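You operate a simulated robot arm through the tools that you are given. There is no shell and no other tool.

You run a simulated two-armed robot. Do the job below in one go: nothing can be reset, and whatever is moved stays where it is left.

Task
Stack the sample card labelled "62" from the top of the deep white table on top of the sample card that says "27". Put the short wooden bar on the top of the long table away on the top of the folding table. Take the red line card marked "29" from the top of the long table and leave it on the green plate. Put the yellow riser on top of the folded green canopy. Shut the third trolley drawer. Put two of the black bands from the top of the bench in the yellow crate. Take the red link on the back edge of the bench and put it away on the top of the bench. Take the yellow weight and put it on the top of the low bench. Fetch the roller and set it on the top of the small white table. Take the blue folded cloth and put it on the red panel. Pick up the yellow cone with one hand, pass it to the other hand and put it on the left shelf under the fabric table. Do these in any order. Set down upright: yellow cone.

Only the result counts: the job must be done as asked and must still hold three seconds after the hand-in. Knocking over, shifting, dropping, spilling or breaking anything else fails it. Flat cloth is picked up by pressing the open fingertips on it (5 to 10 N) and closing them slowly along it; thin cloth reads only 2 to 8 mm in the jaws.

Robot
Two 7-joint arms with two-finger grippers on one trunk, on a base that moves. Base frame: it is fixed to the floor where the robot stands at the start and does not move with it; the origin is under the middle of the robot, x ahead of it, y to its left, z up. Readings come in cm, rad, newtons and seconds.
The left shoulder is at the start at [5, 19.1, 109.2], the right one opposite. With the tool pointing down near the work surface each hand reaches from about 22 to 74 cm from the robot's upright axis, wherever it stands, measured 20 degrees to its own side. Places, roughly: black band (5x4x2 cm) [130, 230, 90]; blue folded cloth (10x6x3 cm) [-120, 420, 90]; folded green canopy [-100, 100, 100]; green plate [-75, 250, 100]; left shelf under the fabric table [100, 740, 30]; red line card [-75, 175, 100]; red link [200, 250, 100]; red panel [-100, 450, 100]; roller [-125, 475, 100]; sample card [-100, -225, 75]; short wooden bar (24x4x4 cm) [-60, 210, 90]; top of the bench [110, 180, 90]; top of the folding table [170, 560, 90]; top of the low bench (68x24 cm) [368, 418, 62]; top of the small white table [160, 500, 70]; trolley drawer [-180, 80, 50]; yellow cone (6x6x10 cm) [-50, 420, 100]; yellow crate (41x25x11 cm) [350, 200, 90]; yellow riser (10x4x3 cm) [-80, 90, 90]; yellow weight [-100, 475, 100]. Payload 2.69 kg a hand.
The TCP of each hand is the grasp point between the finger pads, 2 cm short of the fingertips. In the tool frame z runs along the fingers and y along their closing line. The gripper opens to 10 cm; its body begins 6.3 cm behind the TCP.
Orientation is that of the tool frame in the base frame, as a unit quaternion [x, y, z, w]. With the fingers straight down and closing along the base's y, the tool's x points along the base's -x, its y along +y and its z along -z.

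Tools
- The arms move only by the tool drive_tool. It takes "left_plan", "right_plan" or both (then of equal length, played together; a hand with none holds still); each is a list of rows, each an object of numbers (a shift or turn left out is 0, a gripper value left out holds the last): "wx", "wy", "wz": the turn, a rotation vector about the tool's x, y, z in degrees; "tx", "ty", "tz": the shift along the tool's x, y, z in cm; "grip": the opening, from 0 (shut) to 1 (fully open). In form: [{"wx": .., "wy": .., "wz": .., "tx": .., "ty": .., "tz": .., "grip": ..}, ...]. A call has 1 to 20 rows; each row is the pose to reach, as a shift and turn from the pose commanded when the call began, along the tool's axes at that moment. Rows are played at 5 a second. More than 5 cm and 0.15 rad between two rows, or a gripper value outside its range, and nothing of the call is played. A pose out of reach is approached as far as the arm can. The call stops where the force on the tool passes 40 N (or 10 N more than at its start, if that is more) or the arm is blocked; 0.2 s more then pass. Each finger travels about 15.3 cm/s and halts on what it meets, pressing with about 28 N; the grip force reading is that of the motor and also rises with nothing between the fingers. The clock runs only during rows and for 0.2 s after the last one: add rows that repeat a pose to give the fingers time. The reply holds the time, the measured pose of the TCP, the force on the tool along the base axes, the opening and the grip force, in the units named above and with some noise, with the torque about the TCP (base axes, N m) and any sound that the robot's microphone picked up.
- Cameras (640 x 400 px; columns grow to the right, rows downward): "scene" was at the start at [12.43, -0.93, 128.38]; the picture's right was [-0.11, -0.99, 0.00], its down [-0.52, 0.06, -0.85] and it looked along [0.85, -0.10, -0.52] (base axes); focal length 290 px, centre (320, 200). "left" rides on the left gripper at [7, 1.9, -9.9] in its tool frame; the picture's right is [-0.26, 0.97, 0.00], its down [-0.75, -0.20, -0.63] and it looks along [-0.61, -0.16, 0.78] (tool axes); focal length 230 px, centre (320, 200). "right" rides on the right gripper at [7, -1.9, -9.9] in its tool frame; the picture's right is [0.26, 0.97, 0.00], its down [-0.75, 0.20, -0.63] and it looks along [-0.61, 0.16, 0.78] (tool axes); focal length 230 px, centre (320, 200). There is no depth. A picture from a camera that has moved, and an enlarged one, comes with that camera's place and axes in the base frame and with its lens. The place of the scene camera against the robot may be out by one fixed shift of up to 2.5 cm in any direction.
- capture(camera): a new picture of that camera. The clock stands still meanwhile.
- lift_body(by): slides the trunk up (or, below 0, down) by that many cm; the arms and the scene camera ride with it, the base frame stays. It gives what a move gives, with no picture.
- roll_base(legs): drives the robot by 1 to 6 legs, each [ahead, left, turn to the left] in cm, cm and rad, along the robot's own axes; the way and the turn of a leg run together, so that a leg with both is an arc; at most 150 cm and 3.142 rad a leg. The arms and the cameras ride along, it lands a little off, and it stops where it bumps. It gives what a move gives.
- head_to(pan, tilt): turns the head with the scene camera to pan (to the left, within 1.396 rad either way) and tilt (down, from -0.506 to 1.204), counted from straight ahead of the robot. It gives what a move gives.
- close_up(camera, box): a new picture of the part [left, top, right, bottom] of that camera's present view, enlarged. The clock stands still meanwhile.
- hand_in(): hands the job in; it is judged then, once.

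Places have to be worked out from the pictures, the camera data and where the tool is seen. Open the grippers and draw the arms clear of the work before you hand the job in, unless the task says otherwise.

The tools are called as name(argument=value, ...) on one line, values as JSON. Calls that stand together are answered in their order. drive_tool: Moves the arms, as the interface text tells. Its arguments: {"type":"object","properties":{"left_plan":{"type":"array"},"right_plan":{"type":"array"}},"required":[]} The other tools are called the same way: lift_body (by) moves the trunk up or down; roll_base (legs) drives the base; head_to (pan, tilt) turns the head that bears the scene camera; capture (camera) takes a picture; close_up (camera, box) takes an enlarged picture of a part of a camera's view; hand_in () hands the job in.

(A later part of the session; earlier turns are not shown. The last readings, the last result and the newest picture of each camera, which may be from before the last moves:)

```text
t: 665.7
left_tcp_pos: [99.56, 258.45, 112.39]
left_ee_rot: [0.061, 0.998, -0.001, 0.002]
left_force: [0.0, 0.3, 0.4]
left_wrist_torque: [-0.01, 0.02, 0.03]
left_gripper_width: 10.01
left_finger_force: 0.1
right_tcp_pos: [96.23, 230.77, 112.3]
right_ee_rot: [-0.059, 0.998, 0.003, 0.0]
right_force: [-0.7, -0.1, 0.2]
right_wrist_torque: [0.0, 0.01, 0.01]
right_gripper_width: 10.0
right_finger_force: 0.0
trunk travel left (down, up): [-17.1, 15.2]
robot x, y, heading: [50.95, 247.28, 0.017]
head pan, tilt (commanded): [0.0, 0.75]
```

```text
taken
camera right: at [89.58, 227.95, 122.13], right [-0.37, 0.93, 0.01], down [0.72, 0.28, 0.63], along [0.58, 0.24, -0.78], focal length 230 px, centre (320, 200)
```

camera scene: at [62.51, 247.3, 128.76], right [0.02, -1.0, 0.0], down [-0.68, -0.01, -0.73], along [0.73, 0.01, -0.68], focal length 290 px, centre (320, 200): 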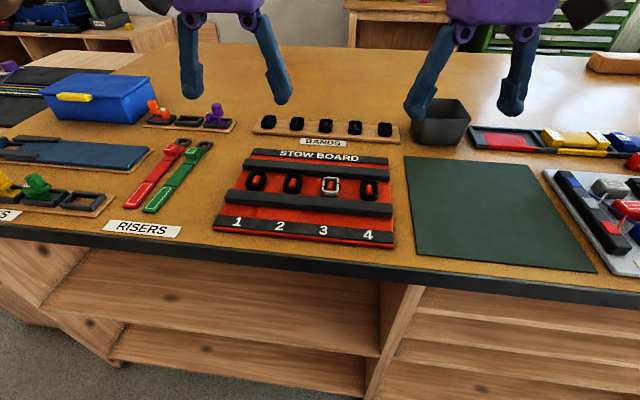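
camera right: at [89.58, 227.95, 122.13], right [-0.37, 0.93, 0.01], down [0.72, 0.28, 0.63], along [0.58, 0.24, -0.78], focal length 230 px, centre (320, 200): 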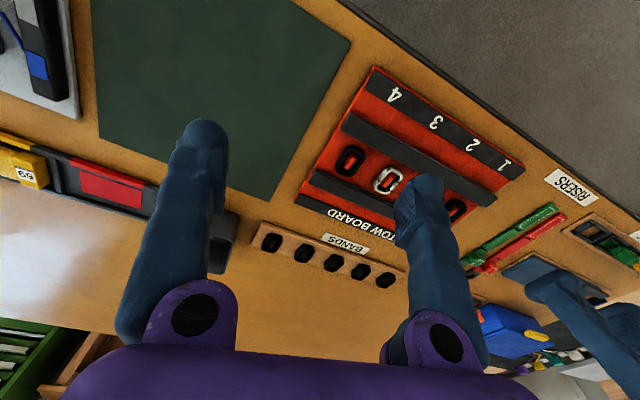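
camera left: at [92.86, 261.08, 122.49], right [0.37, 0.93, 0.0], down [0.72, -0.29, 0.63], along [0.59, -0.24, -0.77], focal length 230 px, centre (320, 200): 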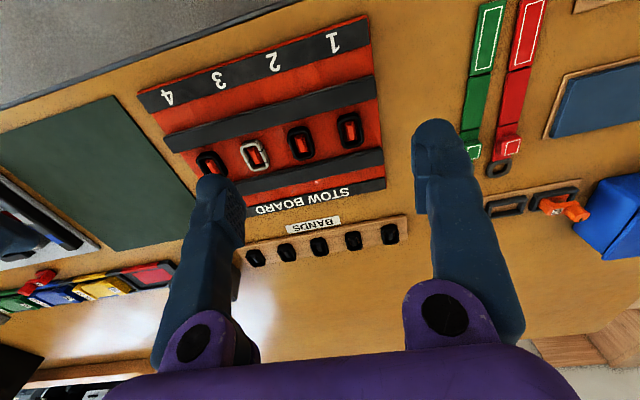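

Band positions: from A (127.5,261) to E (124,234). I move the base closer to the bench for reach.

roll_base(legs=[[11, 0, 0]])

capture(camera="left")

close_up(camera="left", box=[220, 150, 420, 275])

```text
t: 666.7
left_tcp_pos: [103.54, 258.33, 112.55]
left_ee_rot: [0.062, 0.998, -0.001, 0.002]
left_force: [-0.4, -0.4, 0.7]
left_wrist_torque: [0.0, -0.07, 0.02]
left_gripper_width: 10.01
left_finger_force: 0.1
right_tcp_pos: [100.06, 230.75, 112.19]
right_ee_rot: [-0.056, 0.998, 0.003, -0.003]
right_force: [0.1, -0.9, -0.1]
right_wrist_torque: [0.05, -0.05, -0.01]
right_gripper_width: 9.99
right_finger_force: 0.0
trunk travel left (down, up): [-17.1, 15.2]
robot x, y, heading: [54.49, 247.29, 0.013]
head pan, tilt (commanded): [0.0, 0.75]
stopped in leg 1: the robot was blocked; the commanded pose is now the measured one
```

```text
taken
camera left: at [96.82, 261.15, 122.43], right [0.38, 0.93, 0.0], down [0.72, -0.29, 0.63], along [0.59, -0.24, -0.77], focal length 230 px, centre (320, 200)
```

left: 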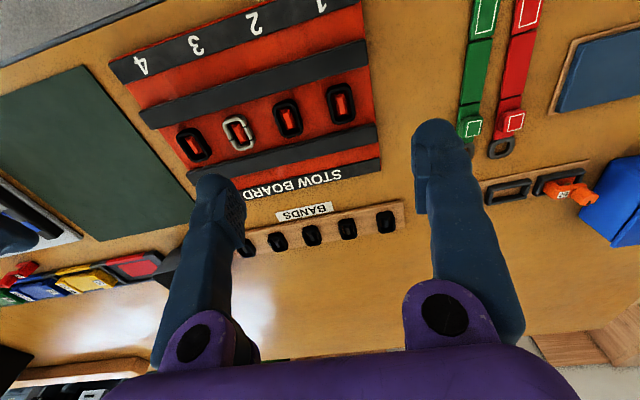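

```text
3.20 times, centred on (320, 212) of left
camera zoom: at [96.82, 261.15, 122.43], right [0.38, 0.93, 0.0], down [0.72, -0.29, 0.63], along [0.59, -0.24, -0.77], focal length 736 px, centre (320, 160)
```

zoom: 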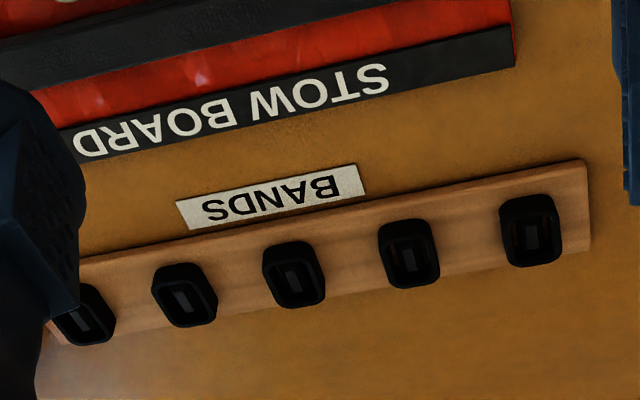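

The base is at its limit (35 cm from the edge). To gain reach for the right arm I turn the base 0.33 rad left, bringing the right shoulder forward, to pick band E.

roll_base(legs=[[-1, 0, 0], [0, 0, 0.33]])

capture(camera="right")

```text
t: 668.5
left_tcp_pos: [96.3, 273.96, 112.32]
left_ee_rot: [-0.105, 0.994, 0.0, 0.0]
left_force: [0.3, 0.6, -0.8]
left_wrist_torque: [-0.03, -0.03, 0.02]
left_gripper_width: 10.01
left_finger_force: 0.0
right_tcp_pos: [102.07, 246.52, 111.96]
right_ee_rot: [-0.222, 0.975, 0.002, -0.004]
right_force: [0.2, -0.2, 0.4]
right_wrist_torque: [0.0, -0.03, 0.0]
right_gripper_width: 10.0
right_finger_force: 0.1
trunk travel left (down, up): [-17.1, 15.2]
robot x, y, heading: [53.38, 247.36, 0.346]
head pan, tilt (commanded): [0.0, 0.75]
```

```text
taken
camera right: at [96.76, 241.84, 122.01], right [-0.65, 0.76, 0.01], down [0.59, 0.5, 0.63], along [0.47, 0.41, -0.78], focal length 230 px, centre (320, 200)
```

right: 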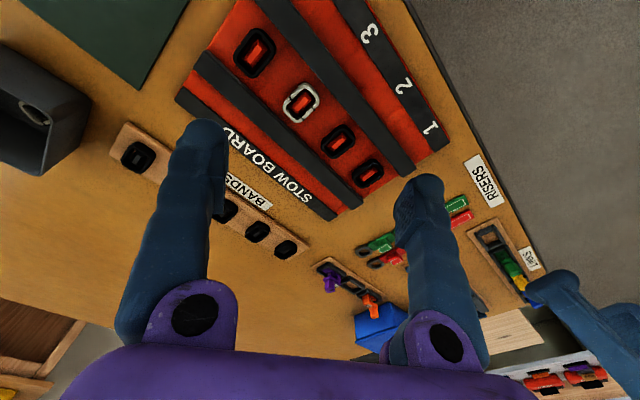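

drive_tool(right_plan=[{"wz": 5, "tx": -2.1, "ty": -3.1, "tz": 0.5}, {"wz": 10, "tx": -4.2, "ty": -6.1, "tz": 1}, {"wz": 15, "tx": -6.2, "ty": -9.2, "tz": 2}, {"wz": 20, "tx": -8.3, "ty": -12.2, "tz": 3}, {"wz": 25, "tx": -10.4, "ty": -15.3, "tz": 4}, {"wz": 30, "tx": -12.5, "ty": -18.4, "tz": 5}, {"wz": 32.9, "tx": -14.5, "ty": -21.4, "tz": 6}, {"wz": 32.9, "tx": -14.5, "ty": -21.4, "tz": 7}])

capture(camera="right")

close_up(camera="right", box=[240, 50, 440, 175])

```text
t: 670.3
left_tcp_pos: [96.3, 273.82, 112.33]
left_ee_rot: [-0.105, 0.994, -0.001, 0.001]
left_force: [-0.3, 0.6, -0.3]
left_wrist_torque: [-0.03, 0.02, 0.0]
left_gripper_width: 9.99
left_finger_force: 0.1
right_tcp_pos: [124.37, 233.5, 105.1]
right_ee_rot: [0.062, 0.998, 0.002, -0.003]
right_force: [-0.8, 0.3, 1.2]
right_wrist_torque: [0.01, 0.0, 0.03]
right_gripper_width: 10.01
right_finger_force: 0.1
trunk travel left (down, up): [-17.1, 15.2]
robot x, y, heading: [53.37, 247.22, 0.346]
head pan, tilt (commanded): [0.0, 0.75]
```

```text
taken
camera right: at [117.35, 232.5, 115.09], right [-0.13, 0.99, 0.01], down [0.77, 0.1, 0.62], along [0.62, 0.09, -0.78], focal length 230 px, centre (320, 200)
```

right: 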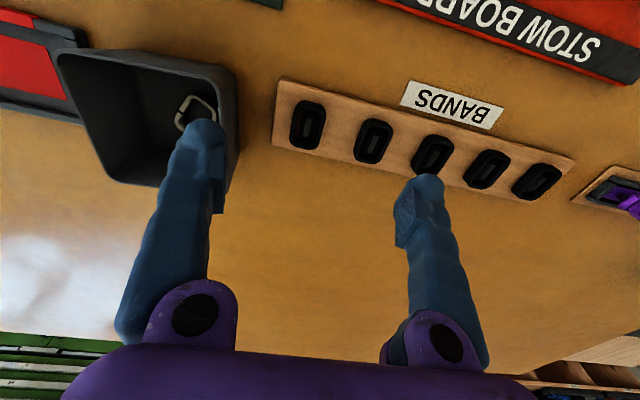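

```text
3.20 times, centred on (340, 112) of right
camera zoom: at [117.35, 232.5, 115.09], right [-0.13, 0.99, 0.01], down [0.77, 0.1, 0.62], along [0.62, 0.09, -0.78], focal length 736 px, centre (256, 480)
```

zoom: 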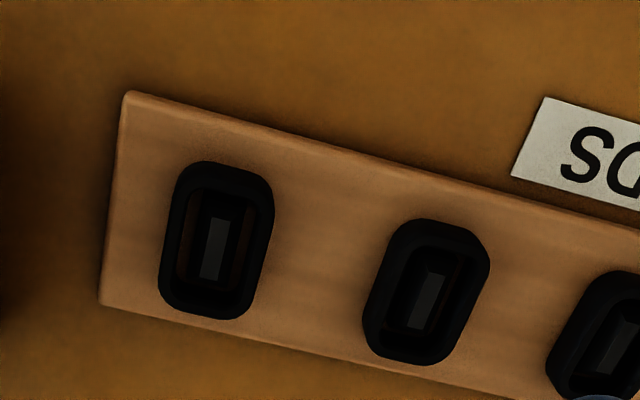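

Band E lies at tool (−1.3,−0.9) with a slight yaw; the grey bin is near on the other side, so I narrow the opening to 4.4 cm and come down to just above the band.

drive_tool(right_plan=[{"wz": -2.8, "tx": -0.7, "ty": -0.5, "tz": 0, "grip": 0.7}, {"wz": -5.6, "tx": -1.3, "ty": -0.9, "tz": 1, "grip": 0.44}, {"wz": -5.6, "tx": -1.3, "ty": -0.9, "tz": 4, "grip": 0.44}, {"wz": -5.6, "tx": -1.3, "ty": -0.9, "tz": 7, "grip": 0.44}, {"wz": -5.6, "tx": -1.3, "ty": -0.9, "tz": 7, "grip": 0.44}])

capture(camera="right")

close_up(camera="right", box=[220, 80, 420, 205])

```text
t: 671.5
left_tcp_pos: [96.24, 273.92, 112.44]
left_ee_rot: [-0.106, 0.994, -0.001, 0.001]
left_force: [-0.3, 0.4, 0.1]
left_wrist_torque: [-0.02, -0.02, 0.04]
left_gripper_width: 9.99
left_finger_force: 0.0
right_tcp_pos: [125.44, 232.79, 97.79]
right_ee_rot: [0.014, 1.0, 0.002, -0.003]
right_force: [0.0, -0.6, 0.3]
right_wrist_torque: [0.03, -0.02, -0.02]
right_gripper_width: 4.39
right_finger_force: 0.0
trunk travel left (down, up): [-17.1, 15.2]
robot x, y, heading: [53.63, 247.21, 0.343]
head pan, tilt (commanded): [0.0, 0.75]
```

```text
taken
camera right: at [118.59, 231.1, 107.79], right [-0.23, 0.97, 0.01], down [0.76, 0.18, 0.62], along [0.61, 0.15, -0.78], focal length 230 px, centre (320, 200)
```

right: 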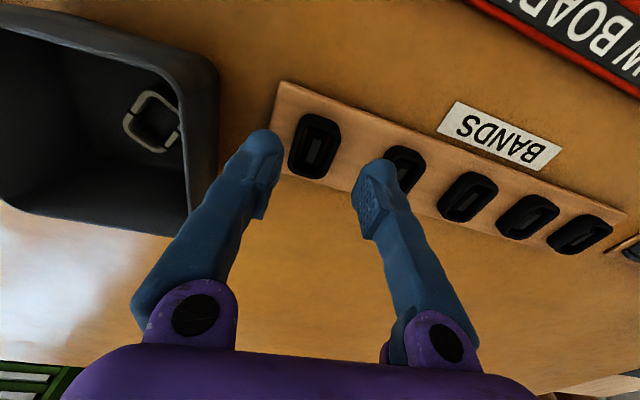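

```text
3.20 times, centred on (320, 142) of right
camera zoom: at [118.59, 231.1, 107.79], right [-0.23, 0.97, 0.01], down [0.76, 0.18, 0.62], along [0.61, 0.15, -0.78], focal length 736 px, centre (320, 384)
```

zoom: 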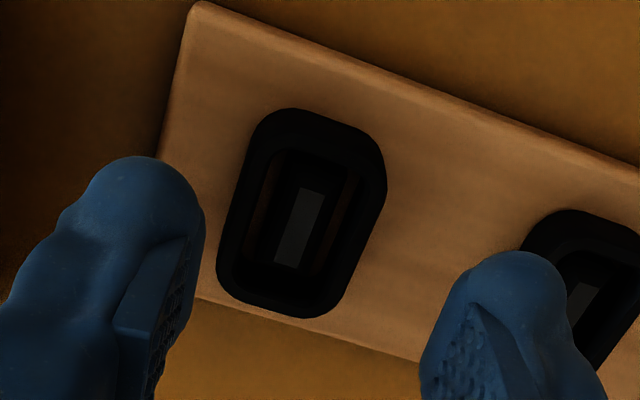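

The bin's rim is too close to band E for my hand, so I leave E and take its neighbour D instead: I rise, shift 6.3 cm along the rack, and look.

drive_tool(right_plan=[{"tz": -3}, {"tx": -0.2, "ty": 3.2, "tz": -4}, {"tx": -0.4, "ty": 6.3, "tz": -4}, {"tx": -0.4, "ty": 6.3, "tz": -2}, {"tx": -0.4, "ty": 6.3, "tz": 0}, {"tx": -0.4, "ty": 6.3, "tz": 0}])

capture(camera="right")

close_up(camera="right", box=[220, 80, 420, 205])

```text
t: 672.9
left_tcp_pos: [96.35, 273.9, 112.34]
left_ee_rot: [-0.106, 0.994, -0.001, 0.001]
left_force: [-0.4, 0.8, -0.3]
left_wrist_torque: [-0.02, -0.02, 0.03]
left_gripper_width: 9.99
left_finger_force: 0.1
right_tcp_pos: [126.09, 238.85, 97.8]
right_ee_rot: [0.014, 1.0, 0.002, -0.003]
right_force: [1.0, 0.6, -0.3]
right_wrist_torque: [-0.04, 0.02, 0.01]
right_gripper_width: 4.4
right_finger_force: 0.1
trunk travel left (down, up): [-17.1, 15.2]
robot x, y, heading: [53.9, 247.33, 0.342]
head pan, tilt (commanded): [0.0, 0.75]
```

```text
taken
camera right: at [119.23, 237.21, 107.78], right [-0.23, 0.97, 0.01], down [0.76, 0.18, 0.62], along [0.61, 0.15, -0.78], focal length 230 px, centre (320, 200)
```

right: 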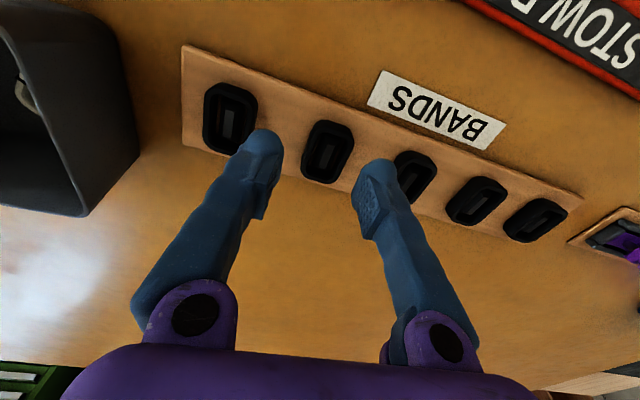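

```text
3.20 times, centred on (320, 142) of right
camera zoom: at [119.23, 237.21, 107.78], right [-0.23, 0.97, 0.01], down [0.76, 0.18, 0.62], along [0.61, 0.15, -0.78], focal length 736 px, centre (320, 384)
```

zoom: 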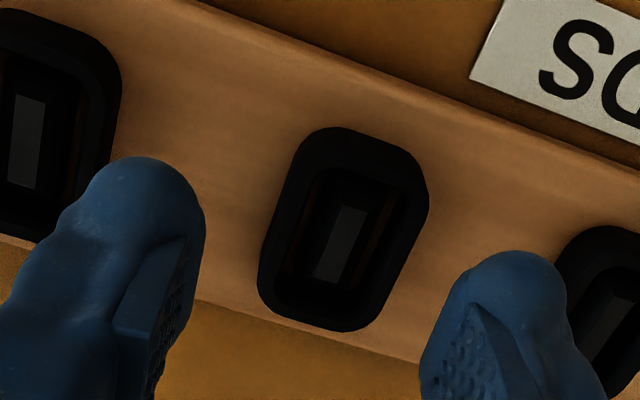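

Band D is almost centred. I correct by 0.45 cm and descend 2.6 cm, then look again.

drive_tool(right_plan=[{"wz": -2.5, "tx": 0.1, "ty": 0.45, "tz": 0.5}, {"wz": -2.5, "tx": 0.1, "ty": 0.45, "tz": 1.5}, {"wz": -2.5, "tx": 0.1, "ty": 0.45, "tz": 2.6}, {"wz": -2.5, "tx": 0.1, "ty": 0.45, "tz": 2.6}])

close_up(camera="right", box=[200, 80, 440, 230])

```text
t: 673.9
left_tcp_pos: [96.25, 273.85, 112.31]
left_ee_rot: [-0.106, 0.994, -0.001, 0.002]
left_force: [-0.3, 0.5, -0.3]
left_wrist_torque: [0.02, 0.0, -0.02]
left_gripper_width: 10.02
left_finger_force: 0.0
right_tcp_pos: [125.91, 239.22, 95.22]
right_ee_rot: [-0.007, 1.0, 0.001, -0.004]
right_force: [0.7, -0.9, -0.1]
right_wrist_torque: [-0.02, 0.02, 0.0]
right_gripper_width: 4.41
right_finger_force: 0.1
trunk travel left (down, up): [-17.1, 15.2]
robot x, y, heading: [53.88, 246.95, 0.345]
head pan, tilt (commanded): [0.0, 0.75]
```

```text
2.67 times, centred on (320, 155) of right
camera zoom: at [119.16, 237.24, 105.14], right [-0.27, 0.96, 0.01], down [0.75, 0.21, 0.62], along [0.6, 0.17, -0.78], focal length 614 px, centre (320, 320)
```

zoom: 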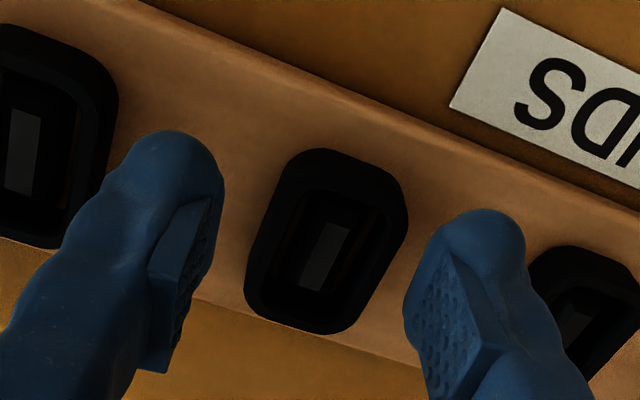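

Band D is between the fingers with ~1 cm clearance to the neighbours. I lower 1 cm more and close.

drive_tool(right_plan=[{"tz": 0.5, "grip": 0.42}, {"tz": 1.0, "grip": 0.42}, {"tz": 1.0, "grip": 0.36}, {"tz": 1.0, "grip": 0.3}, {"tz": 1.0, "grip": 0.24}, {"tz": 1.0, "grip": 0.2}, {"tz": 1.0, "grip": 0.2}])

close_up(camera="right", box=[200, 80, 440, 230])

```text
t: 675.5
left_tcp_pos: [96.24, 274.0, 112.23]
left_ee_rot: [-0.104, 0.995, 0.0, 0.001]
left_force: [-0.3, 0.4, -0.5]
left_wrist_torque: [0.05, 0.02, 0.03]
left_gripper_width: 10.01
left_finger_force: 0.1
right_tcp_pos: [125.92, 239.34, 94.42]
right_ee_rot: [-0.008, 1.0, 0.001, -0.004]
right_force: [0.0, 2.1, 2.6]
right_wrist_torque: [0.1, 0.02, 0.03]
right_gripper_width: 2.11
right_finger_force: 0.5
trunk travel left (down, up): [-17.1, 15.2]
robot x, y, heading: [53.37, 247.23, 0.345]
head pan, tilt (commanded): [0.0, 0.75]
```

```text
2.67 times, centred on (320, 155) of right
camera zoom: at [119.14, 237.29, 104.22], right [-0.27, 0.96, 0.01], down [0.75, 0.21, 0.62], along [0.6, 0.17, -0.78], focal length 614 px, centre (320, 320)
```

zoom: 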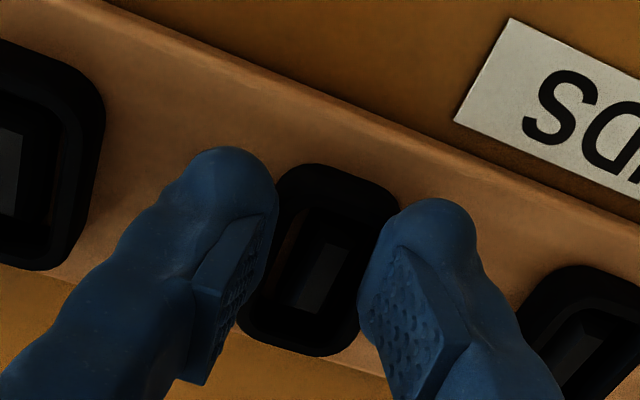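

The fingers closed to 2.1 cm with almost no grip force – they're riding on the band's top edge. I rise a bit, reopen, go lower, and close again.

drive_tool(right_plan=[{"tz": -0.8}, {"tz": -0.8, "grip": 0.44}, {"tz": -0.8, "grip": 0.44}, {"tz": 0.2, "grip": 0.44}, {"tz": 0.8, "grip": 0.44}, {"tz": 1.2, "grip": 0.44}, {"tz": 1.2, "grip": 0.44}])

close_up(camera="right", box=[200, 80, 440, 230])

```text
t: 677.1
left_tcp_pos: [96.21, 273.96, 112.39]
left_ee_rot: [-0.106, 0.994, -0.001, 0.0]
left_force: [0.3, -0.4, -0.5]
left_wrist_torque: [-0.03, -0.03, 0.02]
left_gripper_width: 9.99
left_finger_force: 0.1
right_tcp_pos: [125.91, 239.39, 93.07]
right_ee_rot: [-0.008, 1.0, 0.003, -0.003]
right_force: [0.3, 0.4, 1.4]
right_wrist_torque: [-0.02, -0.06, 0.02]
right_gripper_width: 4.39
right_finger_force: 0.0
trunk travel left (down, up): [-17.1, 15.2]
robot x, y, heading: [53.97, 247.47, 0.352]
head pan, tilt (commanded): [0.0, 0.75]
```

```text
2.67 times, centred on (320, 155) of right
camera zoom: at [119.17, 237.29, 102.98], right [-0.27, 0.96, 0.01], down [0.75, 0.21, 0.63], along [0.6, 0.17, -0.78], focal length 614 px, centre (320, 320)
```

zoom: 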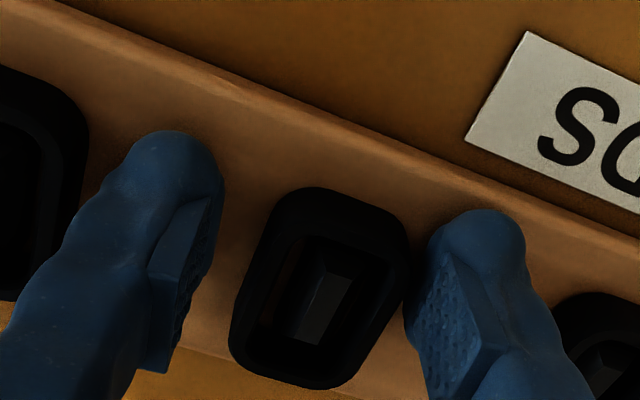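

drive_tool(right_plan=[{"tz": 0.0, "grip": 0.38}, {"tz": 0.0, "grip": 0.32}, {"tz": 0.0, "grip": 0.27}, {"tz": 0.0, "grip": 0.22}, {"tz": 0.0, "grip": 0.15}, {"tz": 0.0, "grip": 0.15}])

close_up(camera="right", box=[200, 80, 440, 230])

```text
t: 678.5
left_tcp_pos: [96.29, 273.95, 112.29]
left_ee_rot: [-0.106, 0.994, -0.001, 0.001]
left_force: [-0.5, -0.7, -0.5]
left_wrist_torque: [-0.02, -0.05, 0.02]
left_gripper_width: 10.0
left_finger_force: 0.1
right_tcp_pos: [125.94, 239.45, 93.07]
right_ee_rot: [-0.008, 1.0, 0.002, -0.004]
right_force: [0.0, 4.0, -0.6]
right_wrist_torque: [0.1, 0.0, 0.0]
right_gripper_width: 2.89
right_finger_force: 27.3
trunk travel left (down, up): [-17.1, 15.2]
robot x, y, heading: [53.81, 247.4, 0.345]
head pan, tilt (commanded): [0.0, 0.75]
```

```text
2.67 times, centred on (320, 155) of right
camera zoom: at [119.18, 237.36, 102.97], right [-0.27, 0.96, 0.01], down [0.75, 0.21, 0.62], along [0.6, 0.18, -0.78], focal length 614 px, centre (320, 320)
```

zoom: 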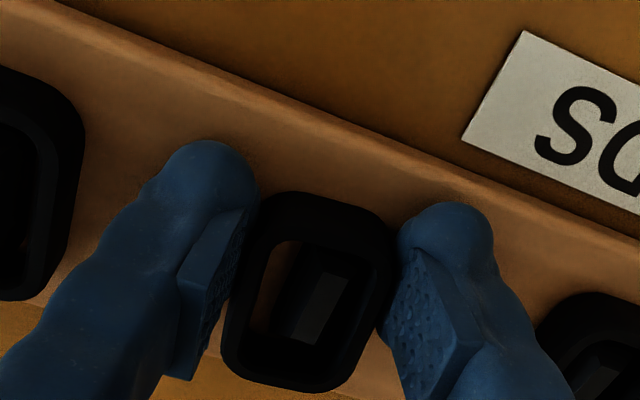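

Gripped at 2.9 cm with 27 N. I lift the band straight up off its peg.

drive_tool(right_plan=[{"tz": -0.6}, {"tz": -1.5}, {"tz": -3}, {"tz": -5}, {"tz": -8}, {"tz": -12}, {"tz": -16}, {"tz": -16}])

capture(camera="right")

```text
t: 680.3
left_tcp_pos: [96.25, 274.02, 112.35]
left_ee_rot: [-0.105, 0.994, -0.001, 0.001]
left_force: [0.1, 0.4, -1.2]
left_wrist_torque: [-0.02, 0.01, 0.02]
left_gripper_width: 10.0
left_finger_force: 0.0
right_tcp_pos: [125.95, 239.18, 108.96]
right_ee_rot: [-0.007, 1.0, 0.003, -0.004]
right_force: [-0.5, -0.1, 0.8]
right_wrist_torque: [0.07, 0.01, -0.01]
right_gripper_width: 2.93
right_finger_force: 28.2
trunk travel left (down, up): [-17.1, 15.2]
robot x, y, heading: [53.39, 247.27, 0.346]
head pan, tilt (commanded): [0.0, 0.75]
```

```text
taken
camera right: at [119.3, 237.22, 118.98], right [-0.27, 0.96, 0.01], down [0.75, 0.21, 0.62], along [0.6, 0.17, -0.78], focal length 230 px, centre (320, 200)
```

right: 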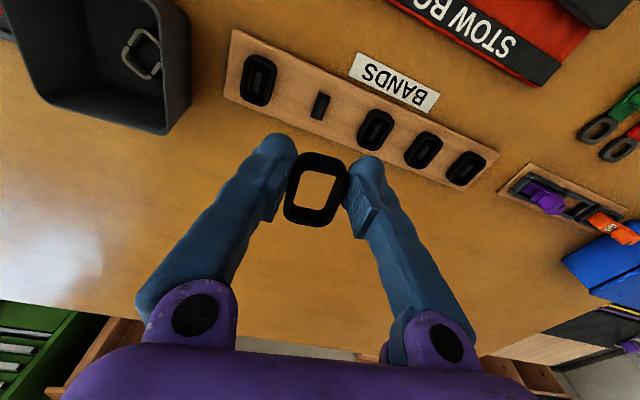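

Band D is off its peg. I retract the right hand and turn the base the other way so the left arm can reach band A/B.

drive_tool(right_plan=[{"tz": -1}, {"tx": 4, "ty": -1, "tz": -2}, {"tx": 8, "ty": -2, "tz": -3}, {"tx": 12, "ty": -3, "tz": -4}, {"tx": 16, "ty": -4, "tz": -4}, {"tx": 20, "ty": -5, "tz": -4}, {"tx": 24, "ty": -6, "tz": -4}, {"tx": 24, "ty": -6, "tz": -4}])

roll_base(legs=[[0, 0, -0.68]])

capture(camera="left")

```text
t: 682.1
left_tcp_pos: [96.3, 273.97, 112.36]
left_ee_rot: [-0.106, 0.994, -0.001, 0.002]
left_force: [0.4, -0.9, 0.1]
left_wrist_torque: [0.0, -0.01, 0.01]
left_gripper_width: 9.99
left_finger_force: 0.0
right_tcp_pos: [102.3, 232.89, 113.11]
right_ee_rot: [-0.007, 1.0, 0.002, -0.005]
right_force: [-0.2, -0.1, -0.1]
right_wrist_torque: [-0.02, 0.01, 0.0]
right_gripper_width: 2.9
right_finger_force: 28.0
trunk travel left (down, up): [-17.1, 15.2]
robot x, y, heading: [53.52, 247.03, 0.345]
head pan, tilt (commanded): [0.0, 0.75]
```

```text
t: 684.3
left_tcp_pos: [103.56, 241.62, 112.29]
left_ee_rot: [0.228, 0.974, -0.001, 0.001]
left_force: [-0.5, -0.6, -0.7]
left_wrist_torque: [0.02, -0.03, -0.01]
left_gripper_width: 10.01
left_finger_force: 0.1
right_tcp_pos: [82.85, 205.72, 113.21]
right_ee_rot: [0.322, 0.947, 0.003, -0.003]
right_force: [0.3, 0.6, 0.5]
right_wrist_torque: [0.0, 0.0, 0.01]
right_gripper_width: 2.91
right_finger_force: 28.4
trunk travel left (down, up): [-17.1, 15.2]
robot x, y, heading: [53.58, 247.22, -0.319]
head pan, tilt (commanded): [0.0, 0.75]
```

```text
taken
camera left: at [98.23, 246.41, 122.34], right [0.66, 0.75, 0.0], down [0.58, -0.51, 0.63], along [0.47, -0.42, -0.78], focal length 230 px, centre (320, 200)
```

left: 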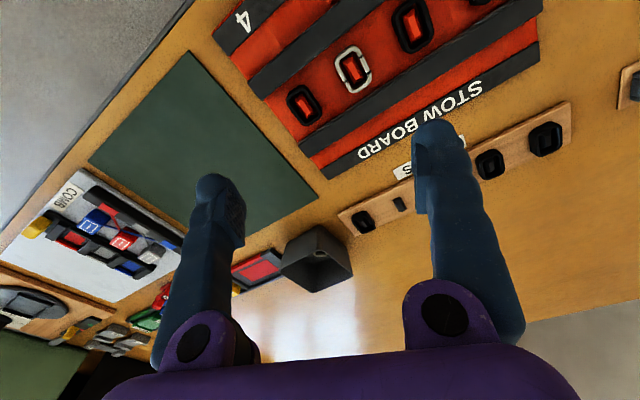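

Band A is at about (128,261). I move the left hand above it.

drive_tool(left_plan=[{"wz": -3, "tx": -1.9, "ty": 4, "tz": 0.5}, {"wz": -6, "tx": -3.8, "ty": 8, "tz": 1}, {"wz": -9, "tx": -5.7, "ty": 12, "tz": 2}, {"wz": -12, "tx": -7.6, "ty": 16, "tz": 3}, {"wz": -15, "tx": -9.5, "ty": 20, "tz": 4}, {"wz": -18, "tx": -11.4, "ty": 24, "tz": 5}, {"wz": -19.2, "tx": -13.3, "ty": 28.2, "tz": 6}, {"wz": -19.2, "tx": -13.3, "ty": 28.2, "tz": 7}])

capture(camera="left")

close_up(camera="left", box=[220, 50, 420, 175])

```text
t: 686.1
left_tcp_pos: [128.1, 260.97, 105.27]
left_ee_rot: [0.063, 0.998, -0.001, 0.0]
left_force: [-0.1, 0.7, 0.6]
left_wrist_torque: [-0.04, 0.0, -0.02]
left_gripper_width: 10.03
left_finger_force: 0.0
right_tcp_pos: [82.81, 205.98, 113.15]
right_ee_rot: [0.322, 0.947, 0.003, -0.003]
right_force: [0.6, 0.6, 0.6]
right_wrist_torque: [-0.03, 0.02, 0.0]
right_gripper_width: 2.9
right_finger_force: 27.7
trunk travel left (down, up): [-17.1, 15.2]
robot x, y, heading: [53.88, 247.24, -0.329]
head pan, tilt (commanded): [0.0, 0.75]
```

```text
taken
camera left: at [121.45, 263.66, 115.3], right [0.38, 0.93, 0.0], down [0.72, -0.29, 0.63], along [0.58, -0.24, -0.78], focal length 230 px, centre (320, 200)
```

left: 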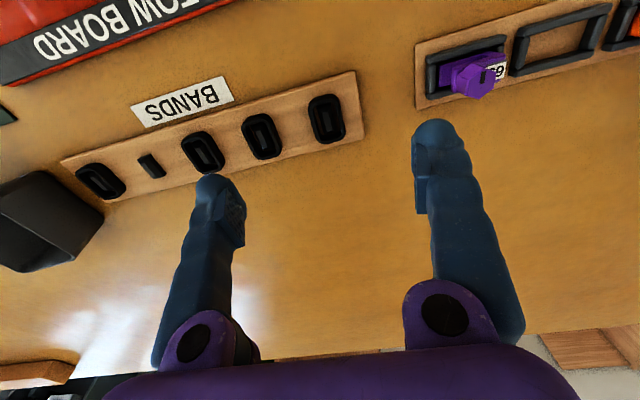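

```text
3.20 times, centred on (320, 112) of left
camera zoom: at [121.45, 263.66, 115.3], right [0.38, 0.93, 0.0], down [0.72, -0.29, 0.63], along [0.58, -0.24, -0.78], focal length 736 px, centre (320, 480)
```

zoom: 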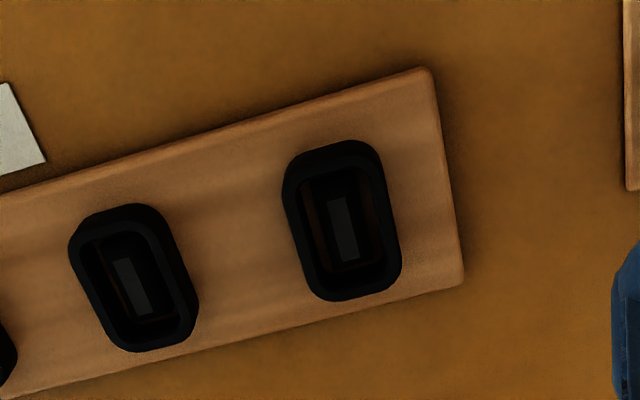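

Band A is centred with yaw +3.5°. I narrow the opening and descend in two steps.

drive_tool(left_plan=[{"wz": 3.5, "tx": -1.1, "ty": 0.4, "tz": 1, "grip": 0.7}, {"wz": 3.5, "tx": -1.1, "ty": 0.4, "tz": 3, "grip": 0.44}, {"wz": 3.5, "tx": -1.1, "ty": 0.4, "tz": 6, "grip": 0.44}, {"wz": 3.5, "tx": -1.1, "ty": 0.4, "tz": 8.5, "grip": 0.44}, {"wz": 3.5, "tx": -1.1, "ty": 0.4, "tz": 8.5, "grip": 0.44}])

close_up(camera="left", box=[200, 80, 440, 230])

```text
t: 687.3
left_tcp_pos: [129.07, 261.26, 96.82]
left_ee_rot: [0.093, 0.996, -0.001, 0.001]
left_force: [0.3, -0.1, 0.3]
left_wrist_torque: [-0.02, 0.03, -0.01]
left_gripper_width: 4.41
left_finger_force: 0.1
right_tcp_pos: [82.9, 205.84, 113.22]
right_ee_rot: [0.323, 0.946, 0.003, -0.003]
right_force: [-0.2, 0.3, 0.4]
right_wrist_torque: [0.0, 0.0, -0.02]
right_gripper_width: 2.91
right_finger_force: 28.3
trunk travel left (down, up): [-17.1, 15.2]
robot x, y, heading: [53.45, 246.85, -0.329]
head pan, tilt (commanded): [0.0, 0.75]
```

```text
2.67 times, centred on (320, 155) of left
camera zoom: at [122.64, 264.4, 106.88], right [0.43, 0.9, 0.0], down [0.7, -0.33, 0.63], along [0.57, -0.27, -0.78], focal length 614 px, centre (320, 320)
```

zoom: 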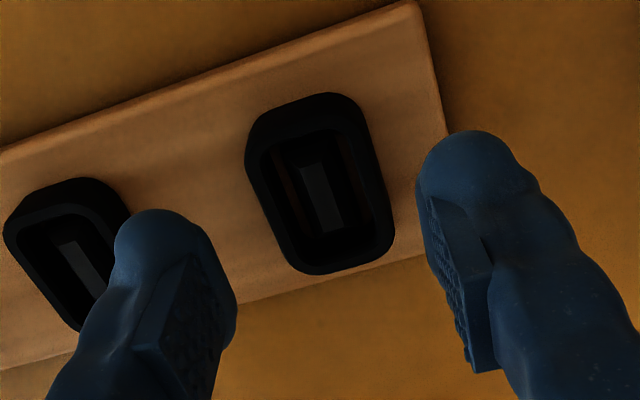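

Perfectly centred. I descend to z≈93.1 and close.

drive_tool(left_plan=[{"wz": 1.5, "tz": 1.3}, {"wz": 1.5, "tz": 2.6}, {"wz": 1.5, "tz": 3.5}, {"wz": 1.5, "tz": 3.75}, {"wz": 1.5, "tz": 3.75}])

close_up(camera="left", box=[200, 80, 440, 230])

```text
t: 688.5
left_tcp_pos: [129.03, 261.28, 93.08]
left_ee_rot: [0.107, 0.994, 0.0, 0.001]
left_force: [-0.2, -0.4, -0.1]
left_wrist_torque: [0.01, -0.01, 0.06]
left_gripper_width: 4.4
left_finger_force: 0.0
right_tcp_pos: [82.73, 205.79, 113.18]
right_ee_rot: [0.321, 0.947, 0.002, -0.004]
right_force: [-0.8, -0.3, -0.5]
right_wrist_torque: [0.02, 0.0, -0.02]
right_gripper_width: 2.92
right_finger_force: 27.9
trunk travel left (down, up): [-17.1, 15.2]
robot x, y, heading: [53.69, 247.2, -0.326]
head pan, tilt (commanded): [0.0, 0.75]
```

```text
2.67 times, centred on (320, 155) of left
camera zoom: at [122.72, 264.51, 103.11], right [0.46, 0.89, 0.0], down [0.69, -0.35, 0.63], along [0.56, -0.29, -0.78], focal length 614 px, centre (320, 320)
```

zoom: 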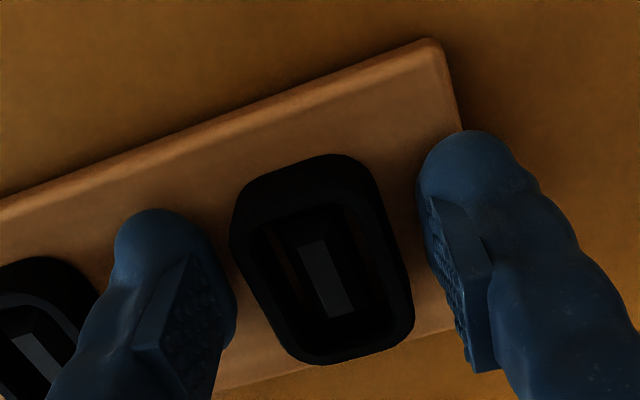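

drive_tool(left_plan=[{"tz": 0.1, "grip": 0.38}, {"tz": 0.1, "grip": 0.32}, {"tz": 0.1, "grip": 0.27}, {"tz": 0.1, "grip": 0.22}, {"tz": 0.1, "grip": 0.15}, {"tz": 0.1, "grip": 0.15}])

```text
t: 689.9
left_tcp_pos: [129.1, 261.33, 93.11]
left_ee_rot: [0.106, 0.994, -0.001, 0.0]
left_force: [-0.4, -0.7, -0.9]
left_wrist_torque: [-0.03, 0.03, 0.01]
left_gripper_width: 2.95
left_finger_force: 28.3
right_tcp_pos: [82.78, 205.89, 113.24]
right_ee_rot: [0.322, 0.947, 0.003, -0.004]
right_force: [-0.5, 0.2, 0.4]
right_wrist_torque: [-0.04, -0.01, -0.01]
right_gripper_width: 2.89
right_finger_force: 27.5
trunk travel left (down, up): [-17.1, 15.2]
robot x, y, heading: [53.63, 247.03, -0.328]
head pan, tilt (commanded): [0.0, 0.75]
```

Gripped at 2.95 cm. I lift the second band off and retract.

drive_tool(left_plan=[{"tz": -0.6}, {"tz": -1.5}, {"tz": -3}, {"tz": -5}, {"tz": -9}, {"tz": -13}, {"tz": -17}, {"tz": -20}, {"tx": 4, "tz": -20}, {"tx": 8, "tz": -20}, {"tx": 12, "tz": -20}, {"tx": 16, "tz": -20}, {"tx": 20, "tz": -20}, {"tx": 20, "tz": -20}])

capture(camera="left")

capture(camera="right")

```text
t: 692.9
left_tcp_pos: [109.42, 265.21, 113.01]
left_ee_rot: [0.105, 0.994, -0.001, 0.001]
left_force: [0.3, 0.2, 0.0]
left_wrist_torque: [0.03, 0.02, -0.02]
left_gripper_width: 2.92
left_finger_force: 27.9
left hand out of reach, approached as far as the arm can: row 7, 8
right_tcp_pos: [82.91, 205.81, 113.21]
right_ee_rot: [0.322, 0.947, 0.004, -0.004]
right_force: [0.2, 0.5, 0.5]
right_wrist_torque: [0.02, 0.0, 0.01]
right_gripper_width: 2.9
right_finger_force: 28.5
trunk travel left (down, up): [-17.1, 15.2]
robot x, y, heading: [53.62, 247.34, -0.323]
head pan, tilt (commanded): [0.0, 0.75]
```

```text
taken
camera left: at [103.16, 268.47, 122.97], right [0.46, 0.89, 0.0], down [0.69, -0.35, 0.63], along [0.56, -0.29, -0.78], focal length 230 px, centre (320, 200)
```

left: 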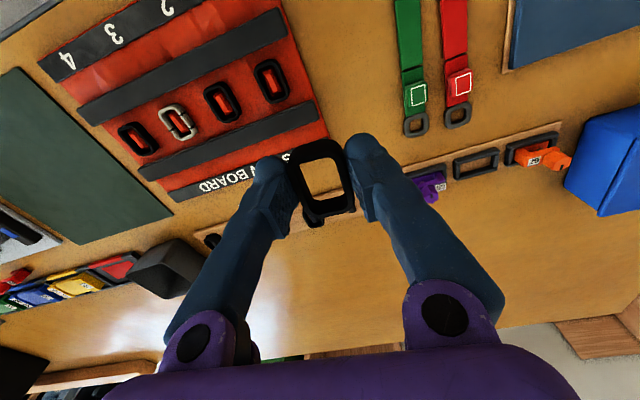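

```text
taken
camera right: at [76.31, 208.5, 123.15], right [0.38, 0.92, 0.01], down [0.72, -0.3, 0.62], along [0.58, -0.24, -0.78], focal length 230 px, centre (320, 200)
```

right: 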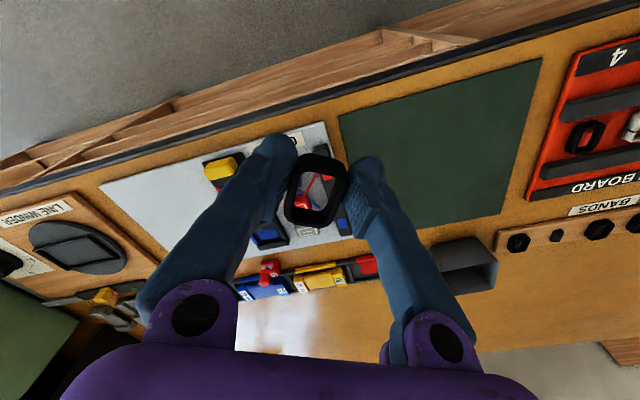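

Both hands hold a band. I drive via the north corridor round to the east aisle, to the yellow crate.

roll_base(legs=[[-20, 0, 0], [0, 0, 0.325], [0, 150, 0], [0, 29, 0], [110, 0, 0], [105, 0, 0]])

```text
t: 721.6
left_tcp_pos: [297.1, 474.1, 112.93]
left_ee_rot: [-0.069, 0.998, -0.001, 0.001]
left_force: [-0.8, 0.1, -1.2]
left_wrist_torque: [-0.01, -0.02, -0.05]
left_gripper_width: 2.92
left_finger_force: 27.2
right_tcp_pos: [292.22, 409.04, 113.19]
right_ee_rot: [0.152, 0.988, 0.002, -0.004]
right_force: [-0.9, -0.1, -0.2]
right_wrist_torque: [0.03, 0.05, -0.03]
right_gripper_width: 2.9
right_finger_force: 27.7
trunk travel left (down, up): [-17.1, 15.2]
robot x, y, heading: [250.73, 438.05, 0.028]
head pan, tilt (commanded): [0.0, 0.75]
```

roll_base(legs=[[0, -150, 0], [0, -80, 0]])

head_to(pan=0.0, tilt=0.55)

capture(camera="scene")

```text
t: 741.9
left_tcp_pos: [301.91, 244.48, 112.99]
left_ee_rot: [-0.067, 0.998, 0.0, 0.002]
left_force: [0.4, 0.7, -0.3]
left_wrist_torque: [0.04, 0.0, -0.04]
left_gripper_width: 2.9
left_finger_force: 27.9
right_tcp_pos: [297.09, 179.61, 113.2]
right_ee_rot: [0.153, 0.988, 0.002, -0.003]
right_force: [0.5, -0.2, -0.1]
right_wrist_torque: [0.0, -0.02, -0.01]
right_gripper_width: 2.91
right_finger_force: 28.0
trunk travel left (down, up): [-17.1, 15.2]
robot x, y, heading: [255.61, 208.69, 0.023]
head pan, tilt (commanded): [0.0, 0.75]
```

```text
t: 742.6
left_tcp_pos: [302.02, 244.49, 113.03]
left_ee_rot: [-0.067, 0.998, -0.001, 0.001]
left_force: [-0.1, -1.2, 0.0]
left_wrist_torque: [-0.02, -0.02, 0.0]
left_gripper_width: 2.88
left_finger_force: 28.3
right_tcp_pos: [297.07, 179.43, 113.14]
right_ee_rot: [0.153, 0.988, 0.002, -0.003]
right_force: [-0.9, 0.8, -0.2]
right_wrist_torque: [-0.04, -0.01, 0.01]
right_gripper_width: 2.93
right_finger_force: 27.8
trunk travel left (down, up): [-17.1, 15.2]
robot x, y, heading: [255.48, 208.37, 0.025]
head pan, tilt (commanded): [0.0, 0.55]
```

```text
taken
camera scene: at [268.09, 208.95, 130.49], right [0.02, -1.0, 0.0], down [-0.52, -0.01, -0.85], along [0.85, 0.02, -0.52], focal length 290 px, centre (320, 200)
```

scene: 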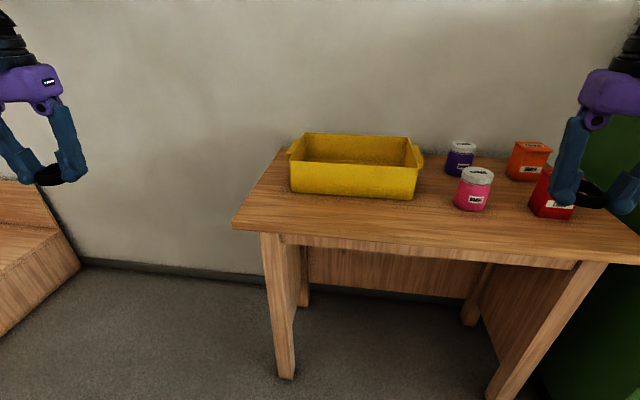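

The crate is ahead at about x 344–369, y 184–221. I drive closer and view it with the right wrist camera.

roll_base(legs=[[34, -3, 0]])

capture(camera="right")

capture(camera="scene")

```text
t: 744.9
left_tcp_pos: [336.88, 242.07, 113.05]
left_ee_rot: [-0.065, 0.998, 0.0, 0.001]
left_force: [0.7, 0.4, 0.9]
left_wrist_torque: [0.02, 0.0, 0.0]
left_gripper_width: 2.89
left_finger_force: 27.9
right_tcp_pos: [331.63, 177.12, 113.18]
right_ee_rot: [0.156, 0.988, 0.003, -0.004]
right_force: [-0.1, -0.8, 0.3]
right_wrist_torque: [-0.02, 0.0, -0.05]
right_gripper_width: 2.87
right_finger_force: 27.8
trunk travel left (down, up): [-17.1, 15.2]
robot x, y, heading: [290.35, 206.77, 0.019]
head pan, tilt (commanded): [0.0, 0.55]
```

```text
taken
camera right: at [324.63, 177.45, 123.15], right [0.05, 1.0, 0.01], down [0.78, -0.04, 0.62], along [0.62, -0.03, -0.78], focal length 230 px, centre (320, 200)
```

right: 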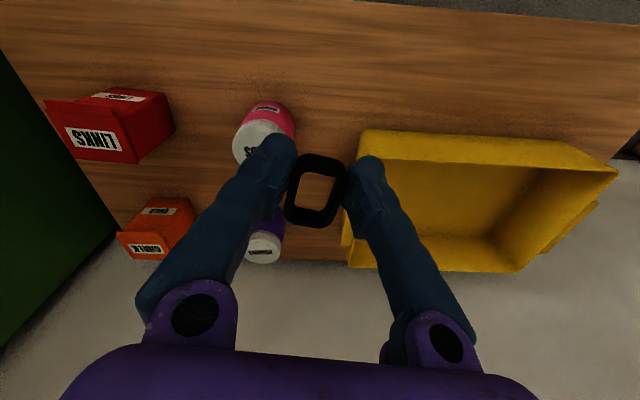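

```text
taken
camera scene: at [302.85, 206.65, 130.48], right [0.02, -1.0, 0.0], down [-0.52, -0.01, -0.85], along [0.85, 0.02, -0.52], focal length 290 px, centre (320, 200)
```

scene: 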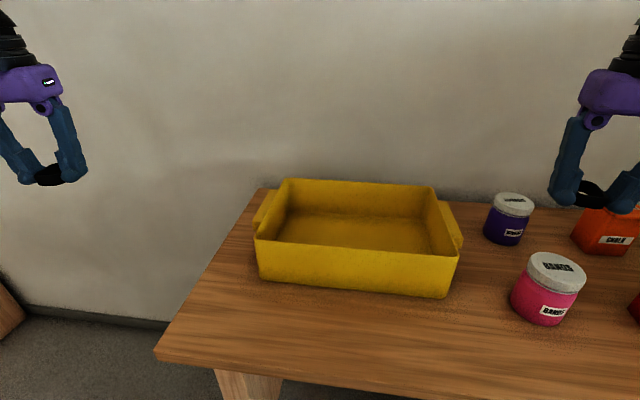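

The crate interior centre is near (352,200). I bring the right hand's band over (350.5,194) and lower it inside.

drive_tool(right_plan=[{"tx": -2.6, "ty": 4.3}, {"tx": -5.1, "ty": 8.7}, {"tx": -7.7, "ty": 13}, {"tx": -10.2, "ty": 17.4}, {"tx": -12.8, "ty": 21.9}, {"tx": -12.8, "ty": 21.9, "tz": 4}, {"tx": -12.8, "ty": 21.9, "tz": 8}, {"tx": -12.8, "ty": 21.9, "tz": 11}, {"tx": -12.8, "ty": 21.9, "tz": 11}])

capture(camera="right")

capture(camera="scene")

```text
refused: row 1 steps farther than a row can; nothing moved
```

```text
taken
camera right: at [324.63, 177.45, 123.15], right [0.05, 1.0, 0.01], down [0.78, -0.04, 0.62], along [0.62, -0.03, -0.78], focal length 230 px, centre (320, 200)
```

right: 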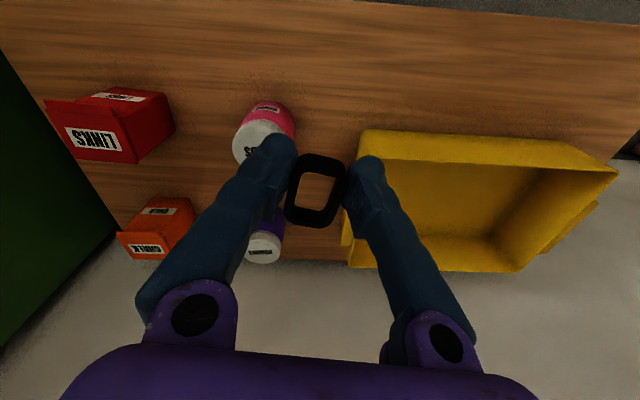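

```text
taken
camera scene: at [302.85, 206.65, 130.48], right [0.02, -1.0, 0.0], down [-0.52, -0.01, -0.85], along [0.85, 0.02, -0.52], focal length 290 px, centre (320, 200)
```

scene: 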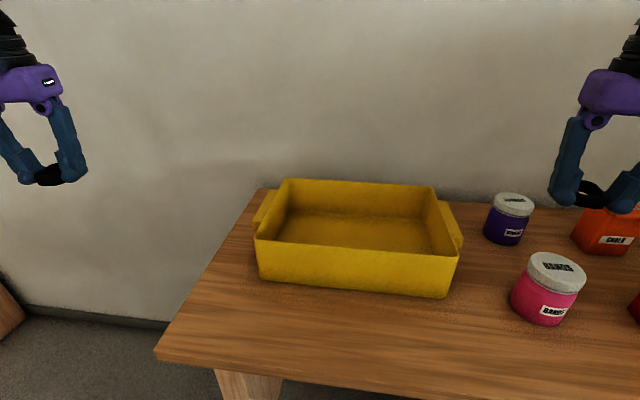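

Steps were slightly too long; I resend with smaller ones.

drive_tool(right_plan=[{"tx": -2.2, "ty": 3.7}, {"tx": -4.3, "ty": 7.3}, {"tx": -6.4, "ty": 11}, {"tx": -8.6, "ty": 14.6}, {"tx": -10.7, "ty": 18.3}, {"tx": -12.8, "ty": 21.9}, {"tx": -12.8, "ty": 21.9, "tz": 4}, {"tx": -12.8, "ty": 21.9, "tz": 8}, {"tx": -12.8, "ty": 21.9, "tz": 11}, {"tx": -12.8, "ty": 21.9, "tz": 11}])

capture(camera="right")

capture(camera="scene")

```text
t: 747.1
left_tcp_pos: [336.77, 242.09, 113.06]
left_ee_rot: [-0.065, 0.998, -0.001, 0.001]
left_force: [0.6, 0.5, 0.1]
left_wrist_torque: [-0.01, 0.0, 0.01]
left_gripper_width: 2.89
left_finger_force: 28.0
right_tcp_pos: [350.33, 194.15, 102.11]
right_ee_rot: [0.155, 0.988, 0.002, -0.003]
right_force: [-0.2, 0.2, -0.9]
right_wrist_torque: [-0.02, 0.0, -0.01]
right_gripper_width: 2.88
right_finger_force: 28.1
trunk travel left (down, up): [-17.1, 15.2]
robot x, y, heading: [290.49, 206.09, 0.014]
head pan, tilt (commanded): [0.0, 0.55]
```

```text
taken
camera right: at [343.32, 194.47, 112.12], right [0.05, 1.0, 0.01], down [0.78, -0.04, 0.63], along [0.62, -0.03, -0.78], focal length 230 px, centre (320, 200)
```

right: 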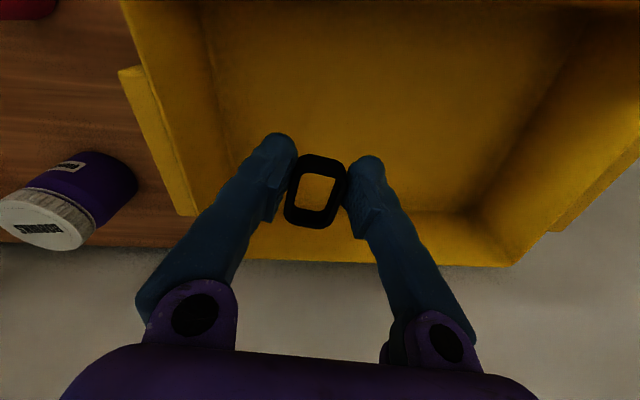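

```text
taken
camera scene: at [302.78, 206.68, 130.5], right [0.02, -1.0, 0.0], down [-0.52, -0.01, -0.85], along [0.85, 0.02, -0.52], focal length 290 px, centre (320, 200)
```

scene: 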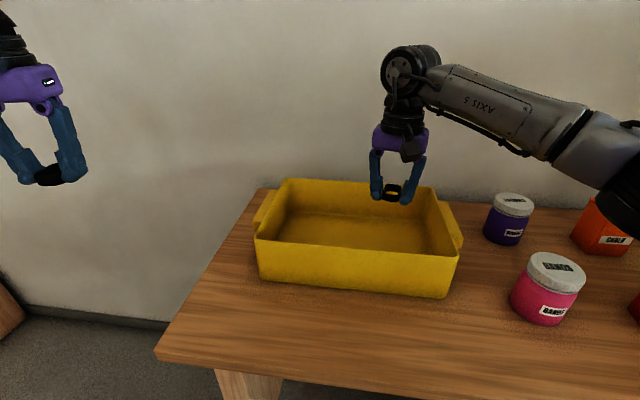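

The hand is well inside the crate's outline. I lower the band toward the crate floor.

drive_tool(right_plan=[{"tz": 4}, {"tz": 8}, {"tz": 11}, {"tz": 12}, {"tz": 12}])

drive_tool(right_plan=[{"tz": 0.4}, {"tz": 0.8}, {"tz": 1.2}, {"tz": 1.2}])

```text
t: 748.3
left_tcp_pos: [336.74, 242.13, 113.01]
left_ee_rot: [-0.064, 0.998, -0.001, 0.001]
left_force: [0.1, -0.2, 0.5]
left_wrist_torque: [0.02, 0.01, -0.01]
left_gripper_width: 2.91
left_finger_force: 28.0
right_tcp_pos: [350.37, 194.37, 90.14]
right_ee_rot: [0.155, 0.988, 0.002, -0.003]
right_force: [-0.1, -0.3, -0.2]
right_wrist_torque: [-0.03, -0.03, 0.0]
right_gripper_width: 2.88
right_finger_force: 28.9
trunk travel left (down, up): [-17.1, 15.2]
robot x, y, heading: [289.96, 206.38, 0.02]
head pan, tilt (commanded): [0.0, 0.55]
```

```text
t: 749.3
left_tcp_pos: [336.76, 242.04, 112.97]
left_ee_rot: [-0.065, 0.998, -0.002, 0.001]
left_force: [0.2, -0.1, 0.5]
left_wrist_torque: [0.01, 0.0, 0.0]
left_gripper_width: 2.88
left_finger_force: 28.5
right_tcp_pos: [350.45, 194.34, 89.09]
right_ee_rot: [0.156, 0.988, 0.003, -0.004]
right_force: [-0.2, -0.3, -0.6]
right_wrist_torque: [0.04, 0.01, -0.02]
right_gripper_width: 2.92
right_finger_force: 28.4
trunk travel left (down, up): [-17.1, 15.2]
robot x, y, heading: [290.01, 206.38, 0.018]
head pan, tilt (commanded): [0.0, 0.55]
```

drive_tool(right_plan=[{"tz": 0.4}, {"tz": 0.8}, {"tz": 1.2}, {"tz": 1.2}])

```text
t: 750.3
left_tcp_pos: [336.78, 242.17, 112.96]
left_ee_rot: [-0.066, 0.998, -0.001, 0.001]
left_force: [0.6, 0.2, 0.9]
left_wrist_torque: [0.01, 0.02, -0.01]
left_gripper_width: 2.91
left_finger_force: 27.6
right_tcp_pos: [350.27, 194.26, 87.61]
right_ee_rot: [0.156, 0.988, 0.002, -0.003]
right_force: [0.2, -0.2, 0.5]
right_wrist_torque: [0.01, -0.02, 0.0]
right_gripper_width: 2.89
right_finger_force: 28.2
trunk travel left (down, up): [-17.1, 15.2]
robot x, y, heading: [290.42, 206.44, 0.018]
head pan, tilt (commanded): [0.0, 0.55]
```

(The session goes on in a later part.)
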